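You operate a simulated robot arm through the tools that you are given. There is no shell and no other tool.

You run a simulated robot arm. Do the job below in one go: nothing can be reset, and whatever is moved stays where it is left.

JOB
Set the relief valve to blow at about 5 bar, prove it, and bleed the line.
Fine: pump till it blows, read the gauge, turn the knob (a quarter turn a bar), pump again; end at 0 bar, bleed lever shut.

Only the result counts: the job must be done as asked and must still hold three seconds after the hand-in. Knocking over, shifting, dropping, spilling or breaking anything else fails it.

ROBOT AND FRAMES
A 7-joint arm with a two-finger parallel gripper, fixed in place. Base frame: the origin is at the foot of the arm, x ahead of it, y to its left, z up. Readings come in mm, rad, newtons and seconds.
With the tool pointing down near the work surface it reaches from about 440 to 920 mm from the base axis. Its first joint turns from -2.897 to 2.897 rad. Payload 3.91 kg.
The TCP is the grasp point between the finger pads, 30 mm short of the fingertips. In the tool frame z runs along the fingers and y along their closing line. Largest opening 110 mm; finger width 20, thickness 10; the body of the gripper, 48 by 112 mm, starts 55 mm behind the TCP.
Orientation is that of the tool frame in the base frame, as a unit quaternion [w, x, y, z]. With the fingers straight down and closing along the base's y, the tool's x points along the base's -x, its y along +y and its z along -z.

CONTROLS
- The arm moves only by the tool jog_arm. Its argument "commands" is a list of rows, each an object (a shift or turn left out is 0, a gripper value left out holds the last) with "delta_rot": the turn, a rotation vector about the base's x, y, z in units of 4 degrees (1.0 is 4 degrees), a list of three; "slide": the shift along the base's x, y, z in units of 50 mm (1.0 is 50 mm), a list of three; "gripper": the finger opening in mm, from 0 to 110. In form: [{"delta_rot": [wx, wy, wz], "slide": [dx, dy, dz], "gripper": gripper}, ...]. A call has 1 to 20 rows; each row shifts and turns the commanded pose from where the row before left it. A call with a number of a shift or a turn outside -1 to 1 is refused whole. A row lasts 0.2 s, in which the tool goes at most 50 mm and 0.15 rad; a call with a longer step from one row to the next is refused whole, and so is a gripper value outside its range. A pose out of reach is approached as far as the arm can. The call stops where the force on the tool passes 60 N (or 10 N more than at its start, if that is more) or the arm is blocked; 0.2 s more then pass. Each finger travels about 72 mm/s and halts on what it meets, pressing with about 40 N; the grip force reading is that of the motor and also rises with nothing between the fingers. The clock runs only during rows and for 0.2 s after the last one: add rows that do not move to give the fingers time. The reply holds the time, the measured pose of the TCP, the force on the tool along the base axes, the opening and the grip force, in the units named above and with some noise, with the torque about the TCP (base axes, N m) and any sound that the robot's microphone picked up.
- Cameras (640 x 400 px; columns grow to the right, rows downward): "scene" is fixed at [49.2, 501.4, 1792.9]; the picture's right is [-0.56, -0.83, 0.00], its down [-0.48, 0.32, -0.82] and it looks along [0.68, -0.46, -0.58] (base axes); focal length 308 px, centre (320, 200). "wrist" rides on the gripper at [72, 17, -103] in the tool frame; the picture's right is [-0.23, 0.97, 0.00], its down [-0.76, -0.18, -0.62] and it looks along [-0.61, -0.14, 0.78] (tool axes); focal length 222 px, centre (320, 200). There is no depth. A picture from a camera that has moved, and an enlarged one, comes with that camera's place and axes in the base frame and with its lens.
- camera(camera): a new picture of that camera. The clock stands still meanwhile.
- slide_trunk(by): slides the trunk up (or, below 0, down) by that many mm; the arm rides with it, the base frame stays. It gives what a move gives, with no picture.
- close_up(camera, box): a new picture of the part [left, top, right, bottom] of that camera's present view, enlarged. The clock stands still meanwhile.
- finish_job(): hands the job in; it is judged then, once.

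Places have to be worked out from the pictures, the camera data and where the tool is seen. Open the gripper and draw the arm clear of the work before you hand the job in, unless the task says otherwise.

The tools are called after "Call:" by a JSON object that holds its "op" and its "data". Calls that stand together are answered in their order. jog_arm: Moves the arm, as the interface text tells. Its arguments: {"type":"object","properties":{"commands":{"type":"array","items":{"type":"object","properties":{"delta_rot":{"type":"array","items":{"type":"number"}},"slide":{"type":"array","items":{"type":"number"}},"gripper":{"type":"number"}}}}},"required":["commands"]} The other tools are called the same way: slide_trunk (by) slides the trunk up or down; camera (camera) takes a picture; close_up (camera, box) takes an enlarged picture of a part of a camera's view; finish_job () hands the job in.

At the start:

```text
time_s: 0.0
position: [474.7, -81.6, 1274.3]
tool_rot: [0.0, 0.0, 1.0, 0.0]
contact_force: [-0.2, 0.4, 0.3]
ft_torque: [-0.01, -0.01, -0.04]
width: 109.9
grip_force: 0.1
trunk travel left (down, up): [-625.0, 57.0]
```

scene: 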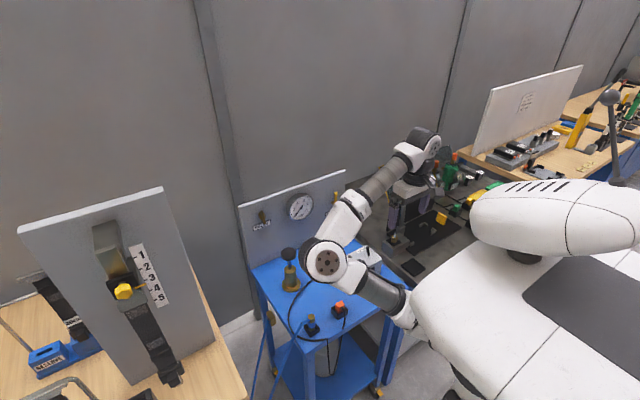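
wrist: 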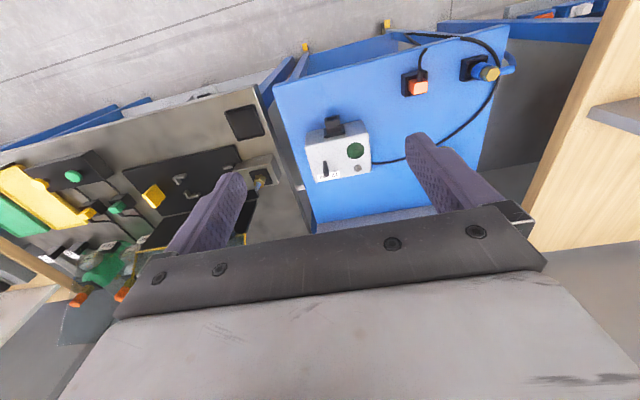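

The scene shows a blue cart with a gauge panel, a knob, a box with a switch, and other items. I'll look closer before moving anything.

Call:
{"op": "close_up", "data": {"camera": "scene", "box": [220, 160, 420, 285]}}

Call:
{"op": "close_up", "data": {"camera": "scene", "box": [240, 240, 400, 360]}}

Call:
{"op": "close_up", "data": {"camera": "wrist", "box": [260, 0, 560, 200]}}

Call:
{"op": "close_up", "data": {"camera": "scene", "box": [280, 180, 320, 230]}}

```text
3.20 times, centred on (320, 222) of scene
camera zoom: at [49.2, 501.4, 1792.9], right [-0.56, -0.83, 0.0], down [-0.48, 0.32, -0.82], along [0.68, -0.46, -0.58], focal length 986 px, centre (320, 128)
```

zoom: 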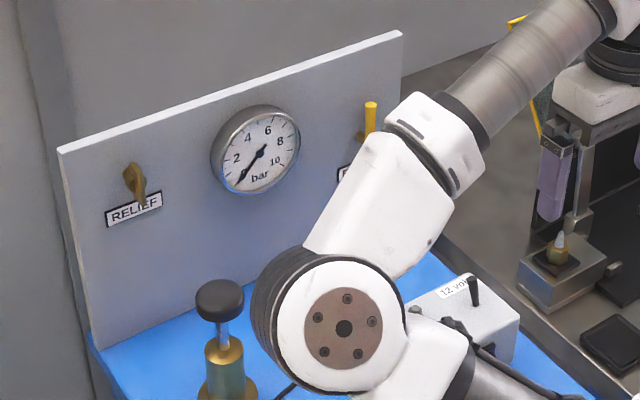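

```text
3.33 times, centred on (320, 300) of scene
camera zoom: at [49.2, 501.4, 1792.9], right [-0.56, -0.83, 0.0], down [-0.48, 0.32, -0.82], along [0.68, -0.46, -0.58], focal length 1027 px, centre (320, -133)
```

zoom: 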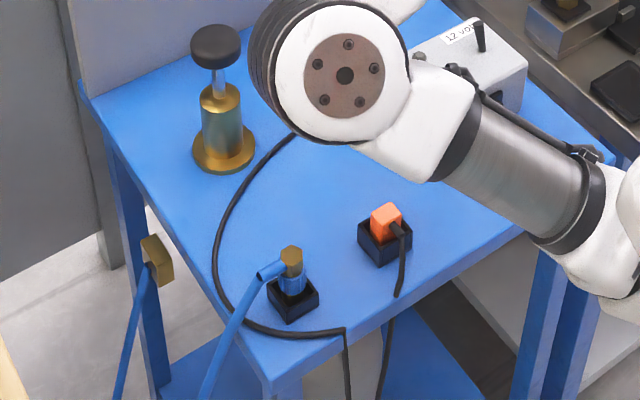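

```text
2.00 times, centred on (410, 100) of wrist
camera zoom: at [402.3, -64.0, 1378.1], right [0.23, 0.97, 0.0], down [0.76, -0.18, 0.62], along [0.61, -0.14, -0.78], focal length 444 px, centre (140, 400)
```

zoom: 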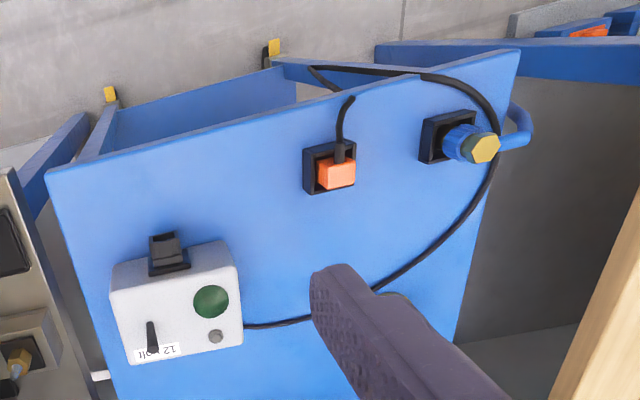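

```text
8.00 times, centred on (300, 205) of scene
camera zoom: at [49.2, 501.4, 1792.9], right [-0.56, -0.83, 0.0], down [-0.48, 0.32, -0.82], along [0.68, -0.46, -0.58], focal length 2466 px, centre (480, 160)
```

zoom: 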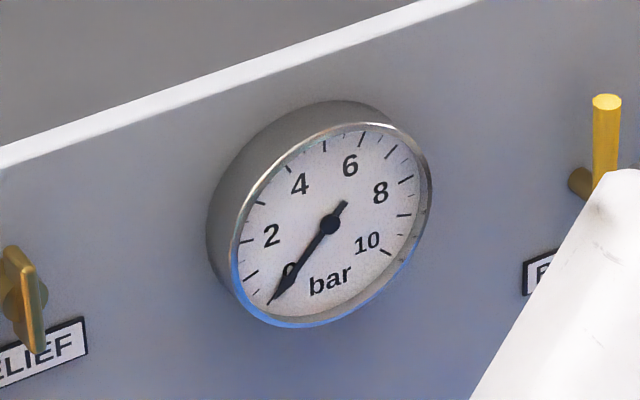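

The geometry works out as follows:
- The panel is at x≈870, parallel to y.
- The relief knob is near (845, 200, 1139), the gauge near (865, 32, 1090) and the bleed lever hub near (860, -109, 1062).
- The pump plunger head is near (698, 185, 1077).

I'll move at the present height to a spot short of the pump and look at everything from there.

Call:
{"op": "jog_arm", "data": {"commands": [{"slide": [0.2, 0.7, 0.3]}, {"slide": [0.2, 0.7, 0.3]}, {"slide": [0.2, 0.7, 0]}, {"slide": [0.2, 0.7, 0]}, {"slide": [0.2, 0.7, 0]}, {"slide": [0.2, 0.7, 0]}, {"slide": [0.2, 0.7, 0]}, {"slide": [0, 0.4, 0]}]}}

Call:
{"op": "camera", "data": {"camera": "wrist"}}

Call:
{"op": "camera", "data": {"camera": "scene"}}

```text
time_s: 1.0
position: [518.4, 2.1, 1303.0]
tool_rot: [-0.003, 0.097, 0.995, -0.018]
contact_force: [0.8, 0.2, -0.1]
ft_torque: [0.01, 0.02, 0.04]
width: 109.7
grip_force: 0.1
trunk travel left (down, up): [-625.0, 57.0]
stopped in row 4: the arm was blocked; the commanded pose is now the measured one
```

```text
taken
camera wrist: at [450.8, 35.3, 1405.6], right [0.41, 0.91, -0.04], down [0.72, -0.3, 0.63], along [0.56, -0.28, -0.78], focal length 222 px, centre (320, 200)
```

wrist: 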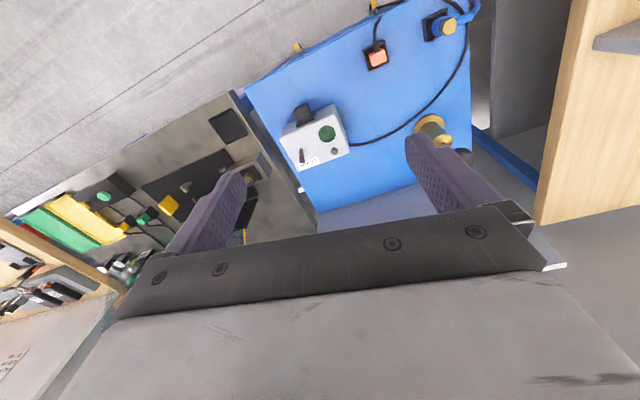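

```text
taken
```

scene: 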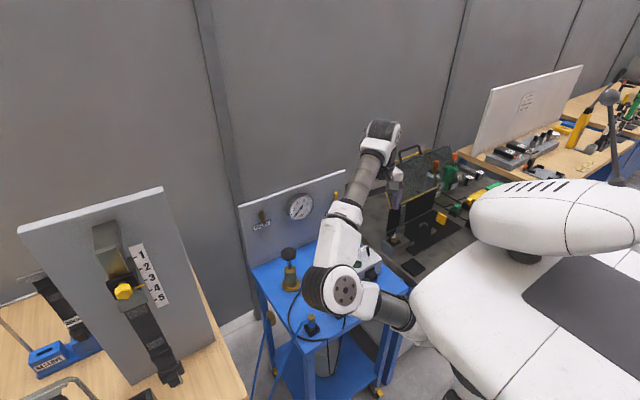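

The arm was blocked partway and the tool yawed about -11°, with no contact force. That is probably a joint limit from being folded high up. I'll undo the yaw while lowering a little and see how it follows.

Call:
{"op": "jog_arm", "data": {"commands": [{"slide": [0.3, 0, -0.3], "delta_rot": [0, 0, 0.7]}, {"slide": [0.3, 0, -0.3], "delta_rot": [0, 0, 0.7]}, {"slide": [0.3, 0, -0.3], "delta_rot": [0, 0, 0.7]}, {"slide": [0.3, 0, -0.3], "delta_rot": [0, 0, 0.7]}]}}

Call:
{"op": "close_up", "data": {"camera": "scene", "box": [240, 100, 560, 300]}}

```text
time_s: 2.0
position: [576.3, 1.5, 1244.6]
tool_rot: [-0.001, -0.004, 1.0, -0.015]
contact_force: [0.0, 0.3, 0.1]
ft_torque: [0.0, -0.04, -0.02]
width: 110.2
grip_force: 0.1
trunk travel left (down, up): [-625.0, 57.0]
```

```text
2.00 times, centred on (400, 200) of scene
camera zoom: at [49.2, 501.4, 1792.9], right [-0.56, -0.83, 0.0], down [-0.48, 0.32, -0.82], along [0.68, -0.46, -0.58], focal length 616 px, centre (160, 200)
```

zoom: 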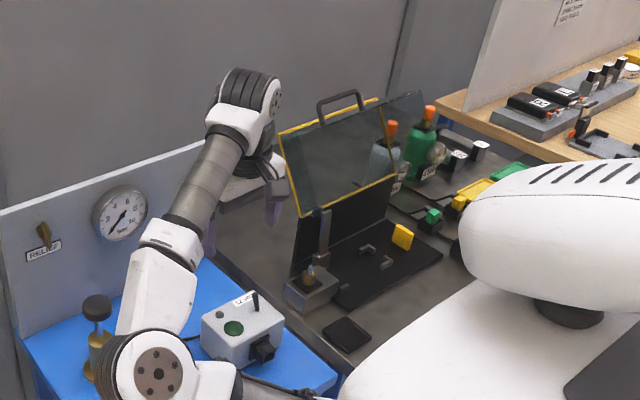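

The arm is free again with yaw restored. I'll move toward above the pump at this height in moderate steps, letting the yaw follow a little.

Call:
{"op": "jog_arm", "data": {"commands": [{"slide": [0.3, 0.5, 0], "delta_rot": [0, 0, 0.5]}, {"slide": [0.3, 0.5, 0], "delta_rot": [0, 0, 0.5]}, {"slide": [0.3, 0.5, 0], "delta_rot": [0, 0, 0.5]}, {"slide": [0.3, 0.5, 0], "delta_rot": [0, 0, 0.5]}]}}

Call:
{"op": "camera", "data": {"camera": "scene"}}

```text
time_s: 3.0
position: [636.7, 102.2, 1243.8]
tool_rot: [0.0, -0.074, 0.997, -0.016]
contact_force: [0.3, 0.2, -0.2]
ft_torque: [0.0, -0.03, -0.03]
width: 110.0
grip_force: 0.2
trunk travel left (down, up): [-625.0, 57.0]
```

```text
taken
```

scene: 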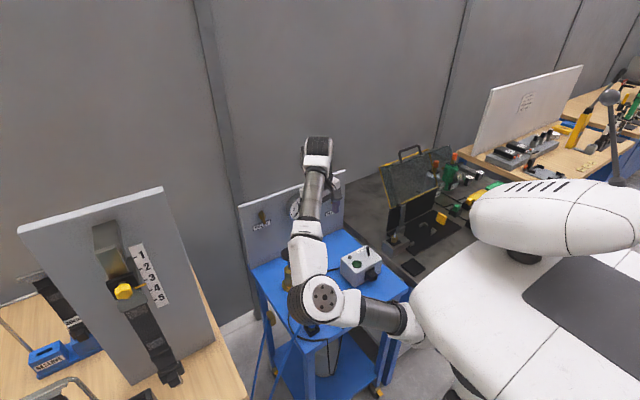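

Tracking is good. I'll continue to above the pump head, levelling a small tilt, then view from the wrist.

Call:
{"op": "jog_arm", "data": {"commands": [{"slide": [0.3, 0.42, 0], "delta_rot": [0.15, 0, 0.5]}, {"slide": [0.3, 0.42, 0], "delta_rot": [0.15, 0, 0.5]}, {"slide": [0.3, 0.42, 0], "delta_rot": [0.15, 0, 0.5]}, {"slide": [0.3, 0.4, 0], "delta_rot": [0, 0, 0.5]}]}}

Call:
{"op": "camera", "data": {"camera": "wrist"}}

Call:
{"op": "camera", "data": {"camera": "scene"}}

```text
time_s: 4.0
position: [697.9, 185.2, 1241.6]
tool_rot: [0.001, -0.144, 0.99, 0.0]
contact_force: [-0.5, 0.9, 0.7]
ft_torque: [-0.03, -0.01, 0.0]
width: 110.1
grip_force: 0.0
trunk travel left (down, up): [-625.0, 57.0]
```

```text
taken
camera wrist: at [622.5, 181.5, 1345.1], right [-0.06, 1.0, 0.0], down [0.78, 0.05, 0.63], along [0.63, 0.04, -0.78], focal length 222 px, centre (320, 200)
```

wrist: 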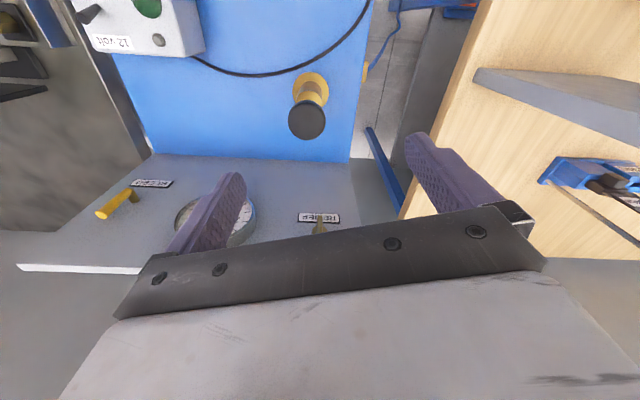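

```text
taken
```

scene: 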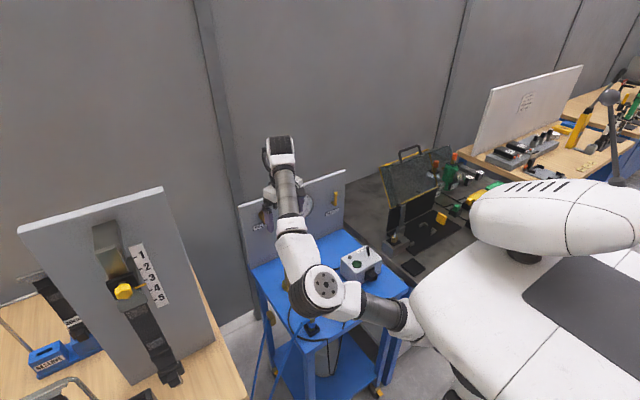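

From the two views the pump head sits at about (728, 170, ~1045) and is 44 mm wide. I'll shift over it, descend part way, and check again.

Call:
{"op": "jog_arm", "data": {"commands": [{"slide": [0.28, -0.15, -0.4]}, {"slide": [0.28, -0.15, -0.6]}, {"slide": [0, 0, -0.6]}, {"slide": [0, 0, -0.4]}]}}

Call:
{"op": "camera", "data": {"camera": "wrist"}}

Call:
{"op": "close_up", "data": {"camera": "scene", "box": [230, 150, 390, 250]}}

```text
time_s: 5.0
position: [725.4, 170.5, 1142.6]
tool_rot: [0.002, -0.143, 0.99, 0.0]
contact_force: [-0.3, -0.6, 0.5]
ft_torque: [-0.03, -0.03, 0.04]
width: 109.8
grip_force: 0.0
trunk travel left (down, up): [-625.0, 57.0]
```

```text
taken
camera wrist: at [650.7, 166.2, 1245.5], right [-0.06, 1.0, 0.0], down [0.78, 0.05, 0.63], along [0.63, 0.04, -0.78], focal length 222 px, centre (320, 200)
```

wrist: 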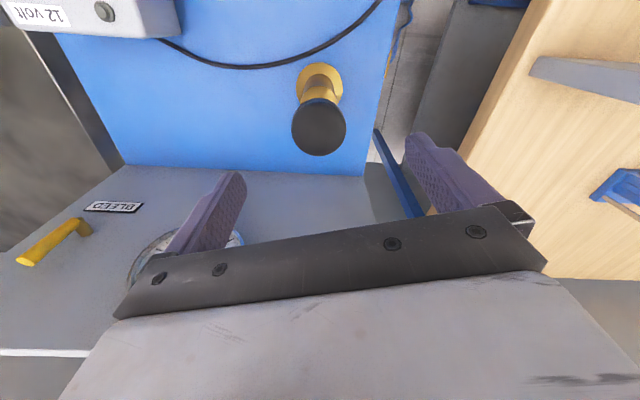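

```text
4.00 times, centred on (310, 200) of scene
camera zoom: at [49.2, 501.4, 1792.9], right [-0.56, -0.83, 0.0], down [-0.48, 0.32, -0.82], along [0.68, -0.46, -0.58], focal length 1233 px, centre (360, 200)
```

zoom: 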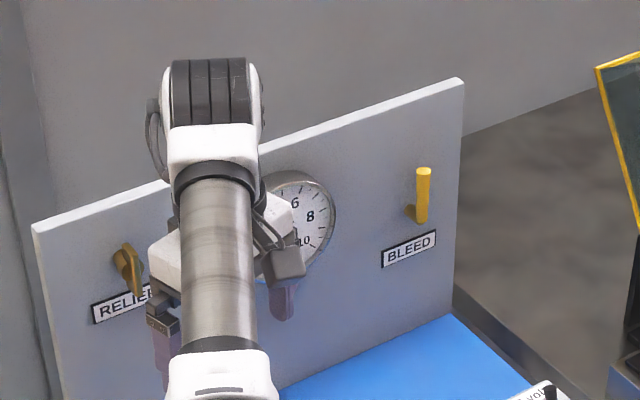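

The head triangulates to (729, 170, 1042). I'll descend so the pads straddle it and close on it.

Call:
{"op": "jog_arm", "data": {"commands": [{"slide": [0.04, 0, -0.5]}, {"slide": [0.04, 0, -0.5]}, {"slide": [0, 0, -0.5]}, {"slide": [0, 0, -0.4]}, {"slide": [0, 0, -0.24]}, {}]}}

Call:
{"op": "camera", "data": {"camera": "wrist"}}

Call:
{"op": "close_up", "data": {"camera": "scene", "box": [230, 150, 390, 250]}}

```text
time_s: 6.4
position: [728.1, 169.1, 1035.9]
tool_rot: [0.002, -0.144, 0.99, 0.0]
contact_force: [0.1, -0.3, 0.6]
ft_torque: [-0.02, 0.01, -0.02]
width: 110.1
grip_force: 0.1
trunk travel left (down, up): [-625.0, 57.0]
```

```text
taken
camera wrist: at [654.3, 164.9, 1139.1], right [-0.06, 1.0, 0.0], down [0.78, 0.05, 0.63], along [0.63, 0.04, -0.78], focal length 222 px, centre (320, 200)
```

wrist: 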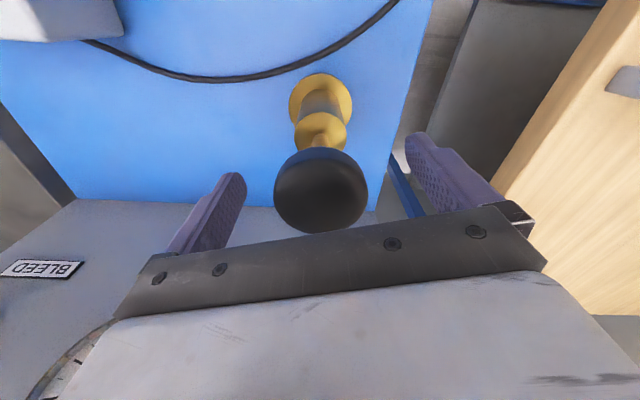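

```text
4.00 times, centred on (310, 200) of scene
camera zoom: at [49.2, 501.4, 1792.9], right [-0.56, -0.83, 0.0], down [-0.48, 0.32, -0.82], along [0.68, -0.46, -0.58], focal length 1233 px, centre (360, 200)
```

zoom: 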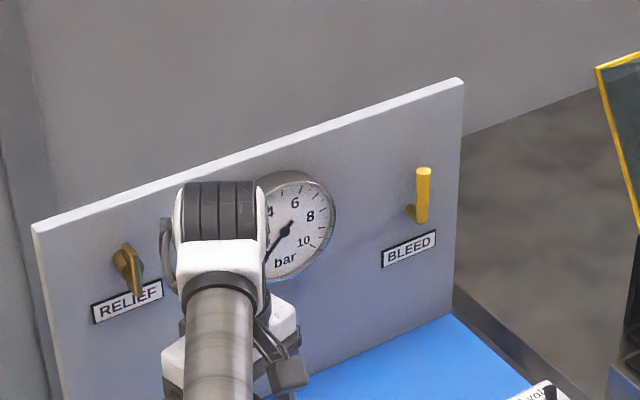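

The head is centred between the fingers at TCP height and the gauge is mostly visible past the wrist. Closing on the head.

Call:
{"op": "jog_arm", "data": {"commands": [{"gripper": 35}, {"gripper": 35}, {"gripper": 35}, {"gripper": 35}]}}

```text
time_s: 7.4
position: [729.4, 169.5, 1036.8]
tool_rot: [0.003, -0.143, 0.99, 0.001]
contact_force: [0.3, 1.2, -0.1]
ft_torque: [0.02, -0.01, -0.04]
width: 51.1
grip_force: 40.0
trunk travel left (down, up): [-625.0, 57.0]
```

The head is gripped (51 mm, 40 N). I'll push down gently and watch the force and gauge.

Call:
{"op": "jog_arm", "data": {"commands": [{"slide": [0, 0, -0.2]}, {"slide": [0, 0, -0.2]}, {"slide": [0, 0, -0.2]}]}}

Call:
{"op": "close_up", "data": {"camera": "scene", "box": [260, 170, 340, 220]}}

```text
time_s: 8.2
position: [729.3, 170.2, 1006.4]
tool_rot: [0.003, -0.143, 0.99, -0.001]
contact_force: [-1.7, -1.6, 8.8]
ft_torque: [-0.06, -0.42, -0.03]
width: 50.9
grip_force: 40.0
trunk travel left (down, up): [-625.0, 57.0]
```

```text
8.00 times, centred on (300, 195) of scene
camera zoom: at [49.2, 501.4, 1792.9], right [-0.56, -0.83, 0.0], down [-0.48, 0.32, -0.82], along [0.68, -0.46, -0.58], focal length 2466 px, centre (480, 240)
```

zoom: 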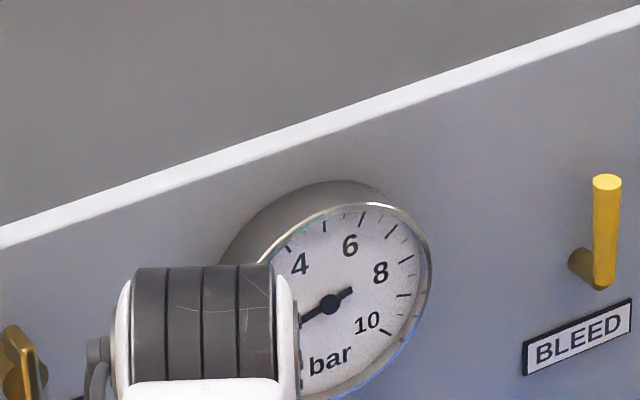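

The needle rose to about 1 bar, so the bleed is shut and the pump works. I'll find the bottom of the stroke.

Call:
{"op": "jog_arm", "data": {"commands": [{"slide": [0, 0, -0.2]}, {"slide": [0, 0, -0.2]}]}}

Call:
{"op": "close_up", "data": {"camera": "scene", "box": [260, 170, 340, 220]}}

```text
time_s: 8.8
position: [729.2, 170.4, 986.5]
tool_rot: [0.003, -0.143, 0.99, 0.001]
contact_force: [1.9, -0.9, 11.4]
ft_torque: [0.05, -0.26, -0.31]
width: 51.2
grip_force: 40.0
trunk travel left (down, up): [-625.0, 57.0]
```

```text
8.00 times, centred on (300, 195) of scene
camera zoom: at [49.2, 501.4, 1792.9], right [-0.56, -0.83, 0.0], down [-0.48, 0.32, -0.82], along [0.68, -0.46, -0.58], focal length 2466 px, centre (480, 240)
```

zoom: 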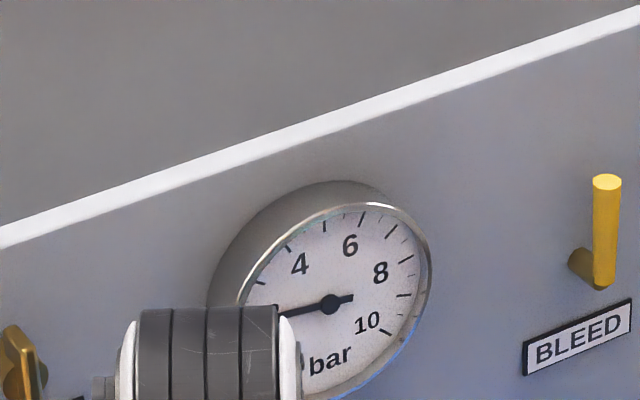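

Still compressing with low force. I'll go a little further.

Call:
{"op": "jog_arm", "data": {"commands": [{"slide": [0, 0, -0.2]}, {"slide": [0, 0, -0.1]}]}}

Call:
{"op": "close_up", "data": {"camera": "scene", "box": [260, 170, 340, 220]}}

```text
time_s: 9.4
position: [727.6, 169.3, 974.8]
tool_rot: [0.004, -0.144, 0.99, -0.001]
contact_force: [4.0, -1.6, 31.6]
ft_torque: [0.01, -0.04, -0.06]
width: 51.4
grip_force: 39.7
trunk travel left (down, up): [-625.0, 57.0]
```

```text
8.00 times, centred on (300, 195) of scene
camera zoom: at [49.2, 501.4, 1792.9], right [-0.56, -0.83, 0.0], down [-0.48, 0.32, -0.82], along [0.68, -0.46, -0.58], focal length 2466 px, centre (480, 240)
```

zoom: 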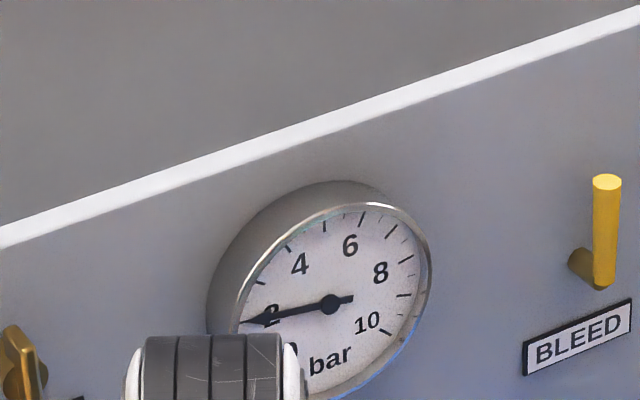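

The stroke bottoms at z≈977 with the gauge near 1.9 bar. I'll do another full stroke, up 60 mm and back down, watching for a blow-off sound.

Call:
{"op": "jog_arm", "data": {"commands": [{"slide": [0, 0, 0.3]}, {"slide": [0, 0, 0.3]}, {"slide": [0, 0, 0.3]}, {"slide": [0, 0, 0.3]}, {"slide": [0, 0, 0.06]}, {}, {"slide": [0, 0, -0.3]}, {"slide": [0, 0, -0.3]}, {"slide": [0, 0, -0.3]}, {"slide": [0, 0, -0.3]}]}}

Call:
{"op": "close_up", "data": {"camera": "scene", "box": [260, 170, 340, 220]}}

```text
time_s: 11.6
position: [728.4, 169.8, 977.5]
tool_rot: [0.007, -0.144, 0.99, 0.0]
contact_force: [13.8, -4.3, 28.7]
ft_torque: [0.03, -0.11, -0.04]
width: 51.3
grip_force: 40.4
trunk travel left (down, up): [-625.0, 57.0]
```

```text
8.00 times, centred on (300, 195) of scene
camera zoom: at [49.2, 501.4, 1792.9], right [-0.56, -0.83, 0.0], down [-0.48, 0.32, -0.82], along [0.68, -0.46, -0.58], focal length 2466 px, centre (480, 240)
```

zoom: 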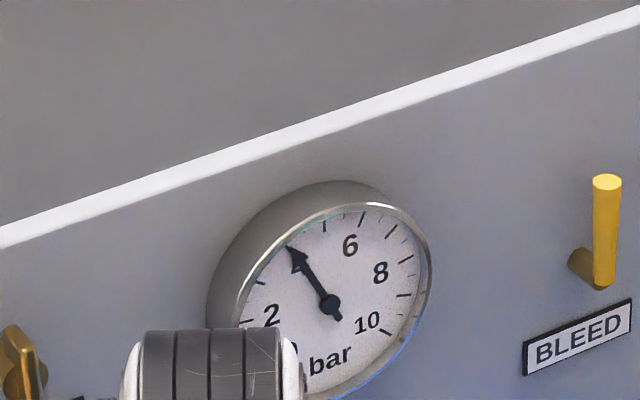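

Now it reads about 4 bar with no blow-off. I'll do the next stroke in finer steps so I catch the blow.

Call:
{"op": "jog_arm", "data": {"commands": [{"slide": [0, 0, 0.3]}, {"slide": [0, 0, 0.3]}, {"slide": [0, 0, 0.3]}, {"slide": [0, 0, 0.3]}, {}, {"slide": [0, 0, -0.2]}, {"slide": [0, 0, -0.2]}, {"slide": [0, 0, -0.2]}]}}

Call:
{"op": "close_up", "data": {"camera": "scene", "box": [260, 170, 340, 220]}}

```text
time_s: 13.4
position: [727.7, 170.1, 1005.7]
tool_rot: [0.005, -0.144, 0.99, 0.0]
contact_force: [4.5, -5.0, 13.2]
ft_torque: [-0.03, -0.83, -0.2]
width: 50.9
grip_force: 40.4
trunk travel left (down, up): [-625.0, 57.0]
```

```text
8.00 times, centred on (300, 195) of scene
camera zoom: at [49.2, 501.4, 1792.9], right [-0.56, -0.83, 0.0], down [-0.48, 0.32, -0.82], along [0.68, -0.46, -0.58], focal length 2466 px, centre (480, 240)
```

zoom: 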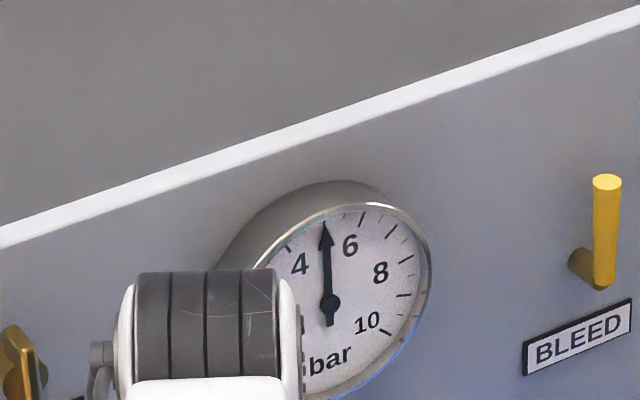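

At 5 bar now, and still no blow. Continuing.

Call:
{"op": "jog_arm", "data": {"commands": [{"slide": [0, 0, -0.2]}]}}

Call:
{"op": "close_up", "data": {"camera": "scene", "box": [260, 170, 340, 220]}}

Call:
{"op": "jog_arm", "data": {"commands": [{"slide": [0, 0, -0.2]}]}}

Call:
{"op": "close_up", "data": {"camera": "scene", "box": [260, 170, 340, 220]}}

Call:
{"op": "jog_arm", "data": {"commands": [{"slide": [0, 0, -0.17]}]}}

Call:
{"op": "close_up", "data": {"camera": "scene", "box": [260, 170, 340, 220]}}

```text
time_s: 13.8
position: [728.2, 170.3, 994.7]
tool_rot: [0.004, -0.144, 0.99, 0.001]
contact_force: [2.4, -8.0, 13.8]
ft_torque: [0.22, -0.84, 0.07]
width: 50.7
grip_force: 39.9
trunk travel left (down, up): [-625.0, 57.0]
```

```text
8.00 times, centred on (300, 195) of scene
camera zoom: at [49.2, 501.4, 1792.9], right [-0.56, -0.83, 0.0], down [-0.48, 0.32, -0.82], along [0.68, -0.46, -0.58], focal length 2466 px, centre (480, 240)
```

zoom: 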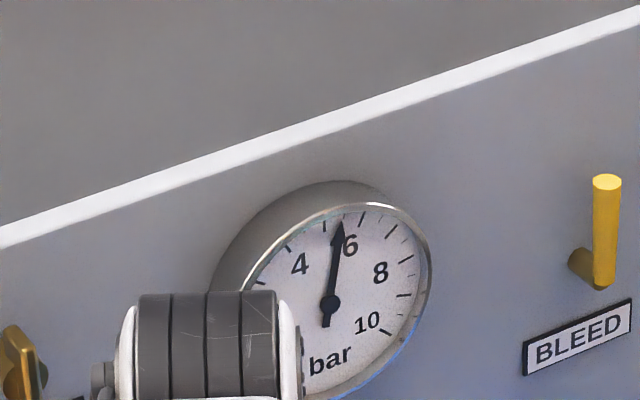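

```text
time_s: 14.2
position: [729.0, 168.8, 984.6]
tool_rot: [0.003, -0.144, 0.99, 0.001]
contact_force: [2.0, -3.9, 15.4]
ft_torque: [-0.14, -0.04, -0.22]
width: 50.8
grip_force: 40.3
trunk travel left (down, up): [-625.0, 57.0]
```

```text
8.00 times, centred on (300, 195) of scene
camera zoom: at [49.2, 501.4, 1792.9], right [-0.56, -0.83, 0.0], down [-0.48, 0.32, -0.82], along [0.68, -0.46, -0.58], focal length 2466 px, centre (480, 240)
```

zoom: 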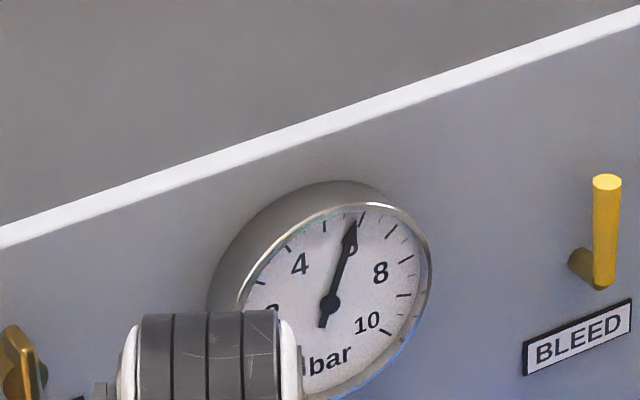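

```text
time_s: 14.6
position: [728.9, 169.7, 977.3]
tool_rot: [0.003, -0.144, 0.99, 0.001]
contact_force: [0.2, -4.7, 20.9]
ft_torque: [-0.19, 0.23, -0.14]
width: 50.9
grip_force: 40.1
trunk travel left (down, up): [-625.0, 57.0]
```

```text
8.00 times, centred on (300, 195) of scene
camera zoom: at [49.2, 501.4, 1792.9], right [-0.56, -0.83, 0.0], down [-0.48, 0.32, -0.82], along [0.68, -0.46, -0.58], focal length 2466 px, centre (480, 240)
```

zoom: 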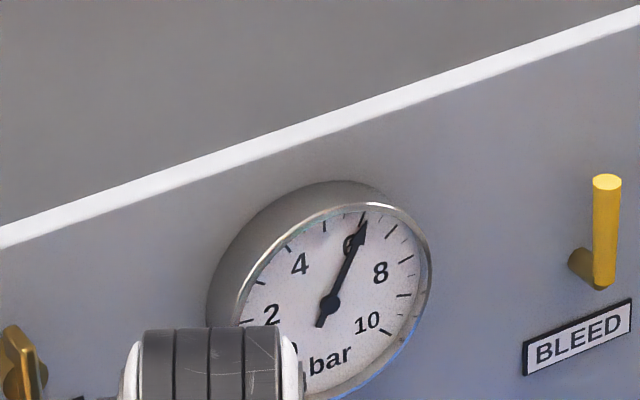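

It reads about 6.1 bar, still no blow. Next stroke, again in steps.

Call:
{"op": "jog_arm", "data": {"commands": [{"slide": [0, 0, 0.3]}, {"slide": [0, 0, 0.3]}, {"slide": [0, 0, 0.3]}, {"slide": [0, 0, 0.27]}, {}, {"slide": [0, 0, -0.2]}]}}

Call:
{"op": "jog_arm", "data": {"commands": [{"slide": [0, 0, -0.2]}]}}

Call:
{"op": "close_up", "data": {"camera": "scene", "box": [260, 170, 340, 220]}}

Call:
{"op": "jog_arm", "data": {"commands": [{"slide": [0, 0, -0.2]}]}}

Call:
{"op": "close_up", "data": {"camera": "scene", "box": [260, 170, 340, 220]}}

Call:
{"op": "jog_arm", "data": {"commands": [{"slide": [0, 0, -0.2]}]}}

Call:
{"op": "close_up", "data": {"camera": "scene", "box": [260, 170, 340, 220]}}

```text
time_s: 16.0
position: [728.6, 169.9, 1028.8]
tool_rot: [0.004, -0.143, 0.99, 0.0]
contact_force: [-8.9, -5.1, 11.2]
ft_torque: [-0.09, 0.38, -0.1]
width: 50.8
grip_force: 40.1
trunk travel left (down, up): [-625.0, 57.0]
```

```text
time_s: 16.4
position: [729.3, 169.8, 1016.1]
tool_rot: [0.007, -0.144, 0.99, -0.001]
contact_force: [-0.5, -6.0, 15.2]
ft_torque: [0.33, -0.93, -0.19]
width: 51.0
grip_force: 39.6
trunk travel left (down, up): [-625.0, 57.0]
```

```text
8.00 times, centred on (300, 195) of scene
camera zoom: at [49.2, 501.4, 1792.9], right [-0.56, -0.83, 0.0], down [-0.48, 0.32, -0.82], along [0.68, -0.46, -0.58], focal length 2466 px, centre (480, 240)
```

zoom: 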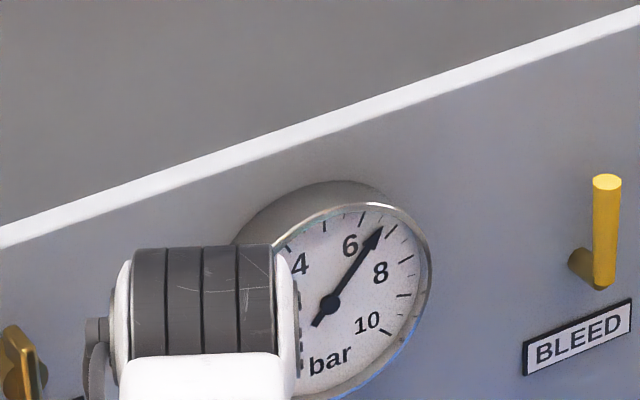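

```text
time_s: 16.8
position: [730.3, 169.7, 1004.7]
tool_rot: [0.006, -0.143, 0.99, -0.001]
contact_force: [11.7, -5.4, 15.6]
ft_torque: [0.06, -0.86, -0.16]
width: 51.0
grip_force: 40.2
trunk travel left (down, up): [-625.0, 57.0]
```

```text
8.00 times, centred on (300, 195) of scene
camera zoom: at [49.2, 501.4, 1792.9], right [-0.56, -0.83, 0.0], down [-0.48, 0.32, -0.82], along [0.68, -0.46, -0.58], focal length 2466 px, centre (480, 240)
```

zoom: 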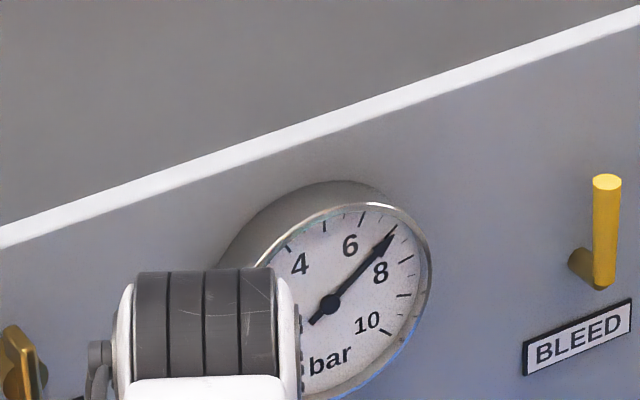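

```text
time_s: 17.2
position: [729.5, 169.4, 994.4]
tool_rot: [0.005, -0.144, 0.99, 0.001]
contact_force: [16.8, -6.2, 17.4]
ft_torque: [0.25, -0.77, -0.02]
width: 51.1
grip_force: 39.8
trunk travel left (down, up): [-625.0, 57.0]
```

```text
8.00 times, centred on (300, 195) of scene
camera zoom: at [49.2, 501.4, 1792.9], right [-0.56, -0.83, 0.0], down [-0.48, 0.32, -0.82], along [0.68, -0.46, -0.58], focal length 2466 px, centre (480, 240)
```

zoom: 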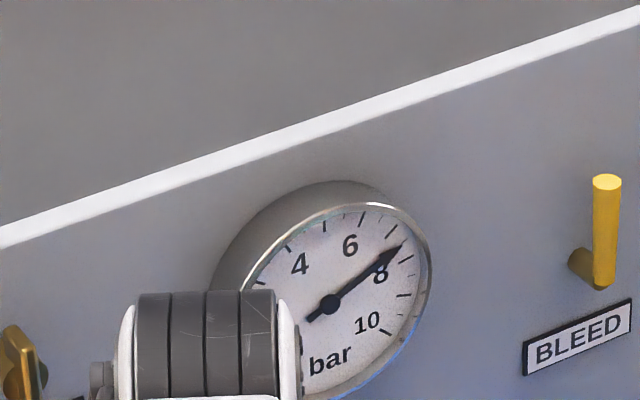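

About 7.6 bar now with no blow. Continuing in small steps.

Call:
{"op": "jog_arm", "data": {"commands": [{"slide": [0, 0, -0.2]}]}}

Call:
{"op": "close_up", "data": {"camera": "scene", "box": [260, 170, 340, 220]}}

Call:
{"op": "jog_arm", "data": {"commands": [{"slide": [0, 0, -0.17]}]}}

Call:
{"op": "close_up", "data": {"camera": "scene", "box": [260, 170, 340, 220]}}

```text
time_s: 17.6
position: [729.6, 169.7, 985.7]
tool_rot: [0.004, -0.144, 0.99, -0.001]
contact_force: [18.1, -5.0, 18.3]
ft_torque: [0.0, -0.62, -0.11]
width: 50.9
grip_force: 39.6
trunk travel left (down, up): [-625.0, 57.0]
```

```text
8.00 times, centred on (300, 195) of scene
camera zoom: at [49.2, 501.4, 1792.9], right [-0.56, -0.83, 0.0], down [-0.48, 0.32, -0.82], along [0.68, -0.46, -0.58], focal length 2466 px, centre (480, 240)
```

zoom: 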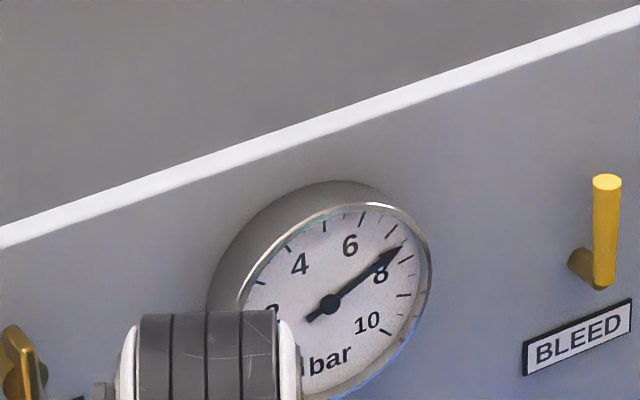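

```text
time_s: 18.0
position: [728.4, 170.0, 978.3]
tool_rot: [0.004, -0.144, 0.99, -0.001]
contact_force: [16.3, -3.6, 26.8]
ft_torque: [-0.07, 0.1, -0.03]
width: 51.1
grip_force: 40.1
trunk travel left (down, up): [-625.0, 57.0]
```

```text
8.00 times, centred on (300, 195) of scene
camera zoom: at [49.2, 501.4, 1792.9], right [-0.56, -0.83, 0.0], down [-0.48, 0.32, -0.82], along [0.68, -0.46, -0.58], focal length 2466 px, centre (480, 240)
```

zoom: 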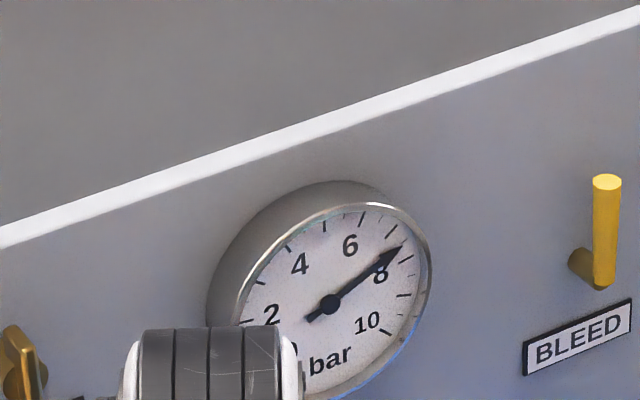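

The gauge stays at about 7.5 bar over the rest of the stroke, so the valve blows there. I need roughly 2.5 quarter turns down. I'll take a finer gauge reading, bring the plunger back up and release it.

Call:
{"op": "close_up", "data": {"camera": "scene", "box": [283, 190, 319, 214]}}

Call:
{"op": "jog_arm", "data": {"commands": [{"slide": [0, 0, 0.3]}, {"slide": [0, 0, 0.3]}, {"slide": [0, 0, 0.3]}, {"slide": [0, 0, 0.27]}, {}, {"gripper": 110}, {"gripper": 110}, {"gripper": 110}, {"gripper": 110}]}}

Call:
{"op": "close_up", "data": {"camera": "scene", "box": [283, 190, 319, 214]}}

Call:
{"op": "camera", "data": {"camera": "wrist"}}

```text
16.00 times, centred on (301, 202) of scene
camera zoom: at [49.2, 501.4, 1792.9], right [-0.56, -0.83, 0.0], down [-0.48, 0.32, -0.82], along [0.68, -0.46, -0.58], focal length 4931 px, centre (624, 168)
```

zoom: 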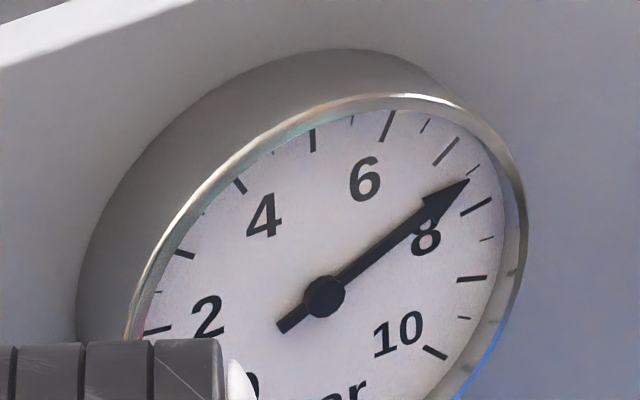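

```text
time_s: 20.0
position: [730.4, 170.1, 1034.6]
tool_rot: [0.003, -0.143, 0.99, 0.0]
contact_force: [0.5, 0.2, -0.7]
ft_torque: [-0.01, -0.01, -0.02]
width: 110.0
grip_force: 0.0
trunk travel left (down, up): [-625.0, 57.0]
```

```text
16.00 times, centred on (301, 202) of scene
camera zoom: at [49.2, 501.4, 1792.9], right [-0.56, -0.83, 0.0], down [-0.48, 0.32, -0.82], along [0.68, -0.46, -0.58], focal length 4931 px, centre (624, 168)
```

zoom: 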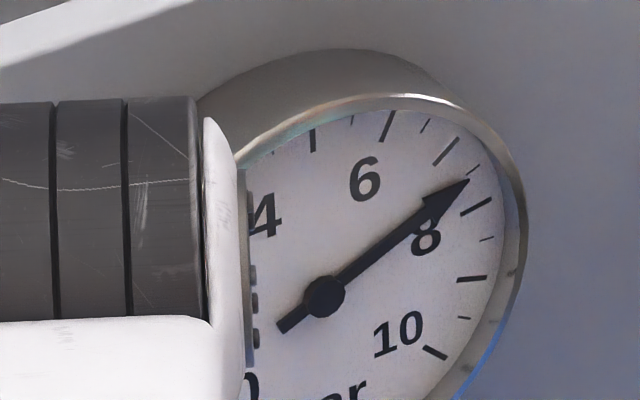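

```text
taken
camera wrist: at [655.6, 165.5, 1136.8], right [-0.06, 1.0, 0.0], down [0.78, 0.05, 0.63], along [0.63, 0.04, -0.78], focal length 222 px, centre (320, 200)
```

wrist: 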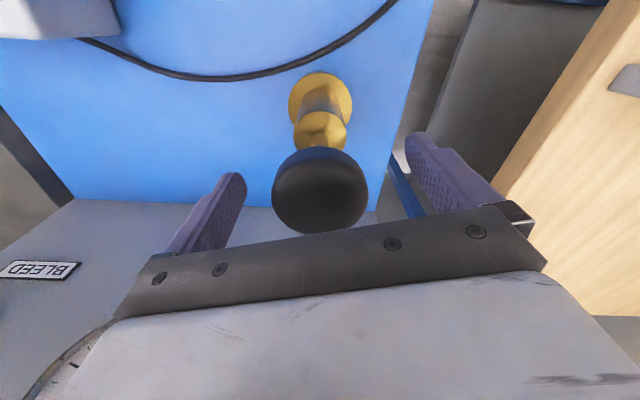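

The needle holds at about 7.55 bar, and the plunger is released at the top of its travel. I'll rise clear and back off toward the robot to inspect the relief knob.

Call:
{"op": "jog_arm", "data": {"commands": [{"slide": [0, 0, 0.6]}, {"slide": [0, 0, 0.8]}, {"slide": [0, 0, 0.8]}, {"slide": [-0.4, 0, 0.6]}, {"slide": [-0.6, 0, 0]}, {"slide": [-0.6, 0, 0]}, {"slide": [-0.4, 0, 0]}]}}

Call:
{"op": "camera", "data": {"camera": "scene"}}

Call:
{"op": "close_up", "data": {"camera": "scene", "box": [244, 205, 284, 230]}}

Call:
{"op": "camera", "data": {"camera": "wrist"}}

```text
time_s: 21.6
position: [628.2, 169.5, 1176.2]
tool_rot: [0.003, -0.143, 0.99, 0.0]
contact_force: [0.8, 0.9, -0.1]
ft_torque: [0.0, 0.03, 0.0]
width: 110.2
grip_force: 0.0
trunk travel left (down, up): [-625.0, 57.0]
```

```text
taken
```

scene: 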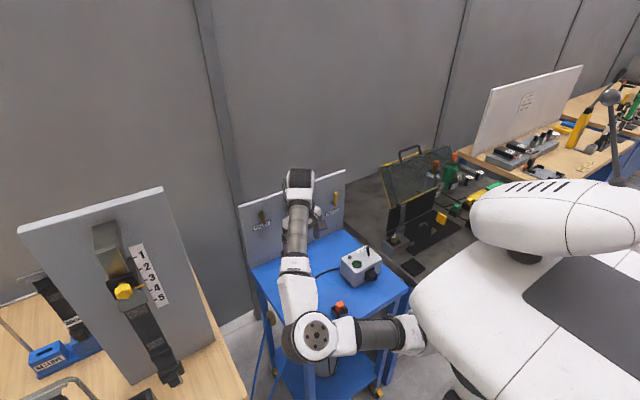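

```text
16.00 times, centred on (264, 218) of scene
camera zoom: at [49.2, 501.4, 1792.9], right [-0.56, -0.83, 0.0], down [-0.48, 0.32, -0.82], along [0.68, -0.46, -0.58], focal length 4931 px, centre (1216, -80)
```

zoom: 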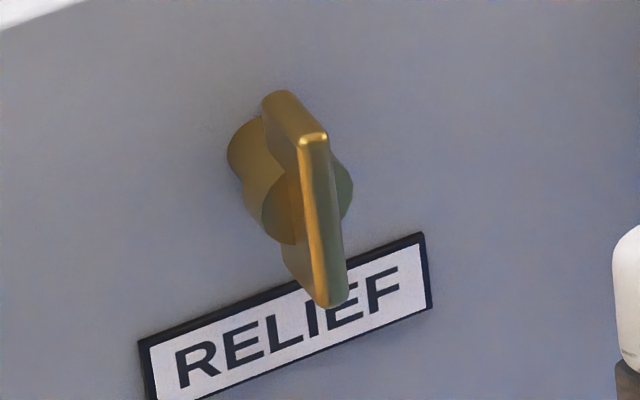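

```text
taken
camera wrist: at [553.2, 165.2, 1278.9], right [-0.06, 1.0, 0.0], down [0.78, 0.04, 0.63], along [0.63, 0.04, -0.78], focal length 222 px, centre (320, 200)
```

wrist: 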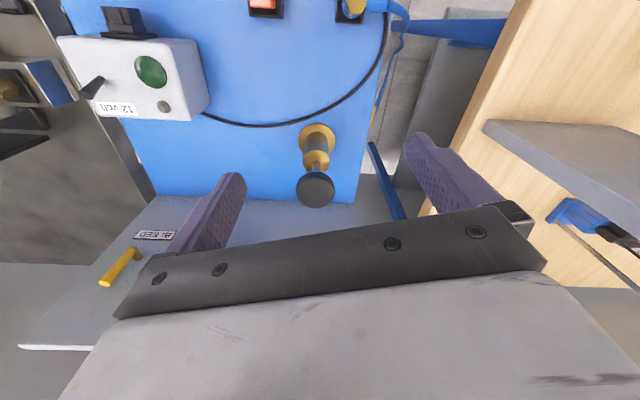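

The relief wing is a vertical blade (about 43 mm tall and 20 mm deep) on a hub. I'll turn the tool horizontal to point at the panel (+x), closing along y. First I undo the yaw, then pitch in batches while watching clearance.

Call:
{"op": "jog_arm", "data": {"commands": [{"slide": [0.2, 0, 0.1], "delta_rot": [0, 0, -1]}, {"slide": [0.2, 0, 0.1], "delta_rot": [0, 0, -1]}, {"slide": [0.2, 0, 0.1], "delta_rot": [0, 0, -1]}, {"slide": [0.2, 0, 0.1], "delta_rot": [0, 0, -1]}, {"slide": [0.2, 0, 0], "delta_rot": [0, -1, -0.1]}, {"slide": [0.2, 0, 0], "delta_rot": [0, -1, 0]}, {"slide": [0.2, 0, 0], "delta_rot": [0, -1, 0]}, {"slide": [0.2, 0, 0], "delta_rot": [0, -1, 0]}, {"slide": [0.2, 0, 0], "delta_rot": [0, -1, 0]}, {"delta_rot": [0, -1, 0]}]}}

Call:
{"op": "camera", "data": {"camera": "scene"}}

```text
time_s: 23.8
position: [719.1, 170.4, 1193.6]
tool_rot: [0.21, -0.001, 0.978, 0.0]
contact_force: [0.2, 0.1, -0.7]
ft_torque: [0.02, 0.04, -0.01]
width: 110.1
grip_force: 0.0
trunk travel left (down, up): [-625.0, 57.0]
```

```text
taken
```

scene: 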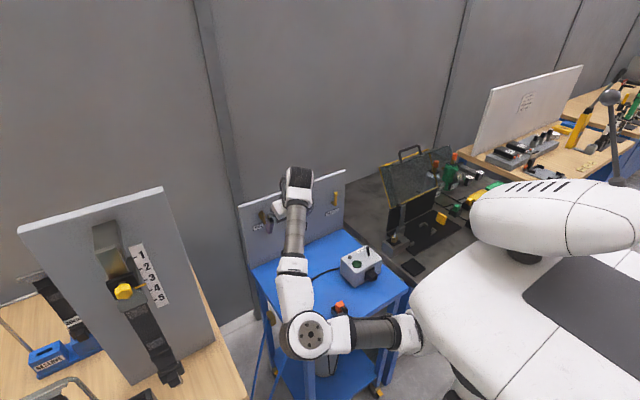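

Following well. Continuing the pitch to about 60°.

Call:
{"op": "jog_arm", "data": {"commands": [{"delta_rot": [0, -1, 0]}, {"delta_rot": [0, -1, 0]}, {"delta_rot": [0, -1, 0]}, {"delta_rot": [0, -1, 0]}, {"delta_rot": [0, -1, 0]}, {"delta_rot": [0, -1, 0]}, {"delta_rot": [0, -1, 0]}, {"delta_rot": [0, -1, 0]}, {"delta_rot": [0, -1, 0]}]}}

Call:
{"op": "camera", "data": {"camera": "scene"}}

Call:
{"op": "camera", "data": {"camera": "wrist"}}

```text
time_s: 25.8
position: [718.2, 170.2, 1194.3]
tool_rot: [0.503, 0.001, 0.864, -0.002]
contact_force: [0.4, 0.1, 0.3]
ft_torque: [0.04, 0.0, 0.03]
width: 110.1
grip_force: 0.0
trunk travel left (down, up): [-625.0, 57.0]
```

```text
taken
```

scene: 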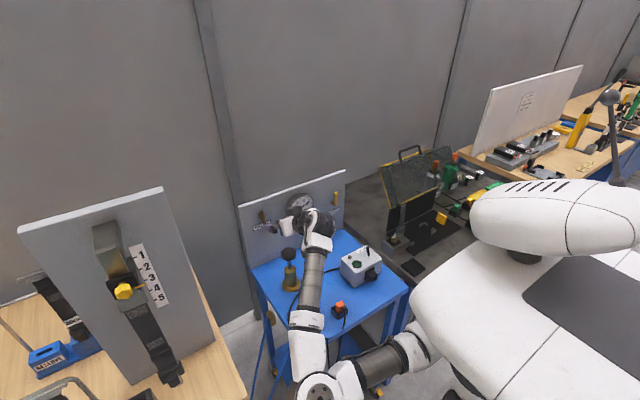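

```text
taken
camera wrist: at [592.8, 186.4, 1182.9], right [0.11, 0.97, 0.2], down [-0.17, -0.18, 0.97], along [0.98, -0.14, 0.14], focal length 222 px, centre (320, 200)
```

wrist: 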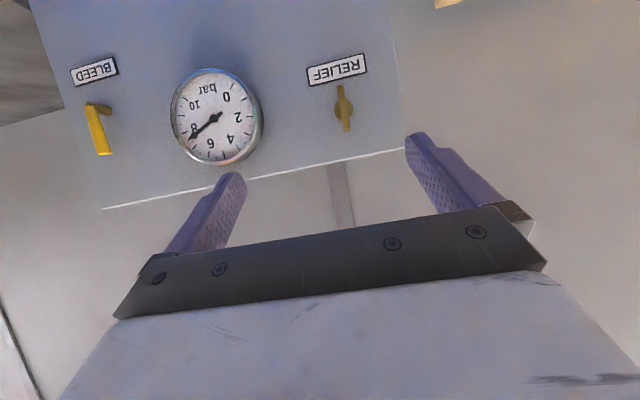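

The wrist camera now faces the panel. Triangulation puts the wing's front centre at about (842, 197, 1128). I'll keep about 20° of downward tilt so the camera clears the pump head, and move to a pre-grasp about 55 mm short with the fingers narrowed.

Call:
{"op": "jog_arm", "data": {"commands": [{"delta_rot": [0, -0.8, 0], "slide": [0.2, 0.18, -0.26], "gripper": 60}, {"delta_rot": [0, -0.8, 0], "slide": [0.2, 0.18, -0.26]}, {"delta_rot": [0, -0.8, 0], "slide": [0.3, 0.18, -0.26]}, {"slide": [0.3, 0, 0]}]}}

Call:
{"op": "camera", "data": {"camera": "wrist"}}

Call:
{"op": "camera", "data": {"camera": "scene"}}

Call:
{"op": "close_up", "data": {"camera": "scene", "box": [240, 180, 320, 230]}}

```text
time_s: 26.8
position: [770.1, 196.6, 1155.6]
tool_rot: [0.573, 0.0, 0.819, -0.001]
contact_force: [-0.2, 0.7, -1.0]
ft_torque: [0.0, 0.0, -0.01]
width: 60.1
grip_force: 0.1
trunk travel left (down, up): [-625.0, 57.0]
```

```text
taken
camera wrist: at [648.0, 212.7, 1123.4], right [0.08, 0.97, 0.21], down [-0.32, -0.18, 0.93], along [0.94, -0.14, 0.3], focal length 222 px, centre (320, 200)
```

wrist: 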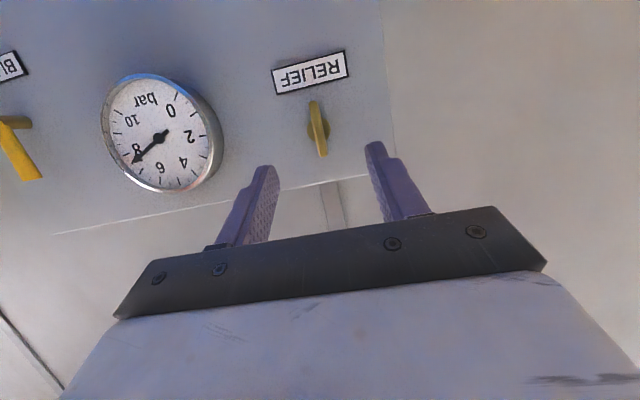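

```text
taken
```

scene: 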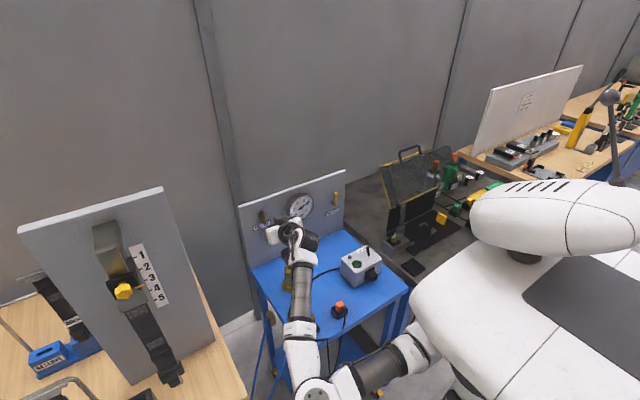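

```text
8.00 times, centred on (280, 205) of scene
camera zoom: at [49.2, 501.4, 1792.9], right [-0.56, -0.83, 0.0], down [-0.48, 0.32, -0.82], along [0.68, -0.46, -0.58], focal length 2466 px, centre (640, 160)
```

zoom: 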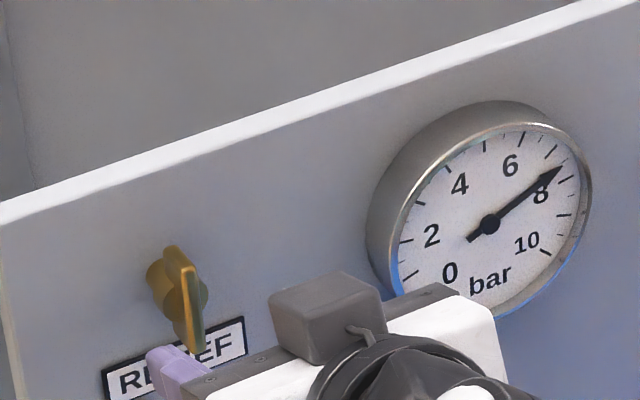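

The wing front centre refines to (844, 197, 1126). I'll advance along the tool axis so the tips cover the front of the wing, watching the force.

Call:
{"op": "jog_arm", "data": {"commands": [{"slide": [0.4, 0, -0.15], "gripper": 40}, {"slide": [0.3, 0, -0.12]}, {"slide": [0.2, 0, -0.08]}, {"slide": [0.12, 0, -0.05]}, {}]}}

Call:
{"op": "camera", "data": {"camera": "wrist"}}

Call:
{"op": "close_up", "data": {"camera": "scene", "box": [240, 200, 288, 230]}}

```text
time_s: 28.0
position: [820.3, 195.8, 1136.1]
tool_rot: [0.573, 0.0, 0.82, -0.001]
contact_force: [0.4, -0.4, 0.5]
ft_torque: [0.0, 0.0, -0.03]
width: 40.1
grip_force: 0.0
trunk travel left (down, up): [-625.0, 57.0]
```

```text
taken
camera wrist: at [698.5, 213.7, 1104.2], right [0.08, 0.97, 0.21], down [-0.32, -0.18, 0.93], along [0.94, -0.14, 0.3], focal length 222 px, centre (320, 200)
```

wrist: 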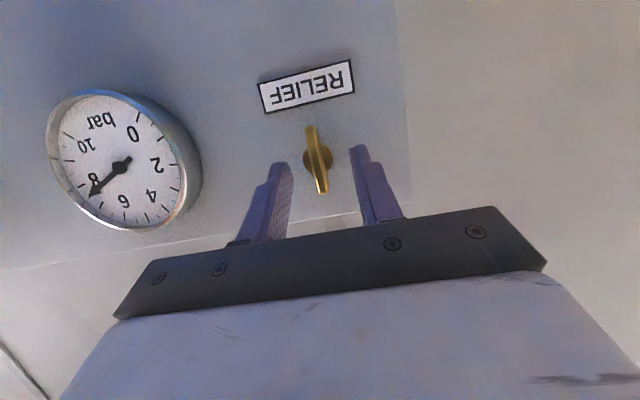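

```text
13.33 times, centred on (264, 215) of scene
camera zoom: at [49.2, 501.4, 1792.9], right [-0.56, -0.83, 0.0], down [-0.48, 0.32, -0.82], along [0.68, -0.46, -0.58], focal length 4109 px, centre (1067, 0)
```

zoom: 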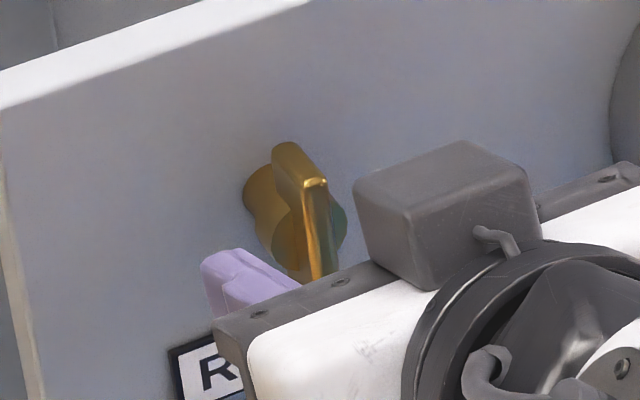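

The tips are just at the wing's front, with the tool axis about 2 mm high. I'll advance 6 mm more and lower slightly, checking for contact.

Call:
{"op": "jog_arm", "data": {"commands": [{"slide": [0.06, 0.01, -0.04]}, {"slide": [0.06, 0, -0.03]}, {}]}}

Call:
{"op": "close_up", "data": {"camera": "wrist", "box": [220, 90, 420, 215]}}

```text
time_s: 28.8
position: [826.5, 198.1, 1133.7]
tool_rot: [0.573, -0.001, 0.82, -0.001]
contact_force: [-0.4, -0.7, -0.6]
ft_torque: [0.0, 0.01, -0.02]
width: 40.1
grip_force: 0.2
trunk travel left (down, up): [-625.0, 57.0]
```

```text
3.20 times, centred on (320, 152) of wrist
camera zoom: at [704.1, 214.5, 1100.6], right [0.08, 0.97, 0.21], down [-0.32, -0.18, 0.93], along [0.94, -0.14, 0.3], focal length 711 px, centre (320, 352)
```

zoom: 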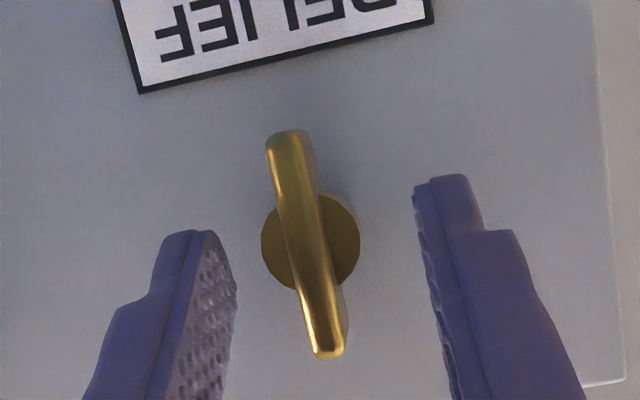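

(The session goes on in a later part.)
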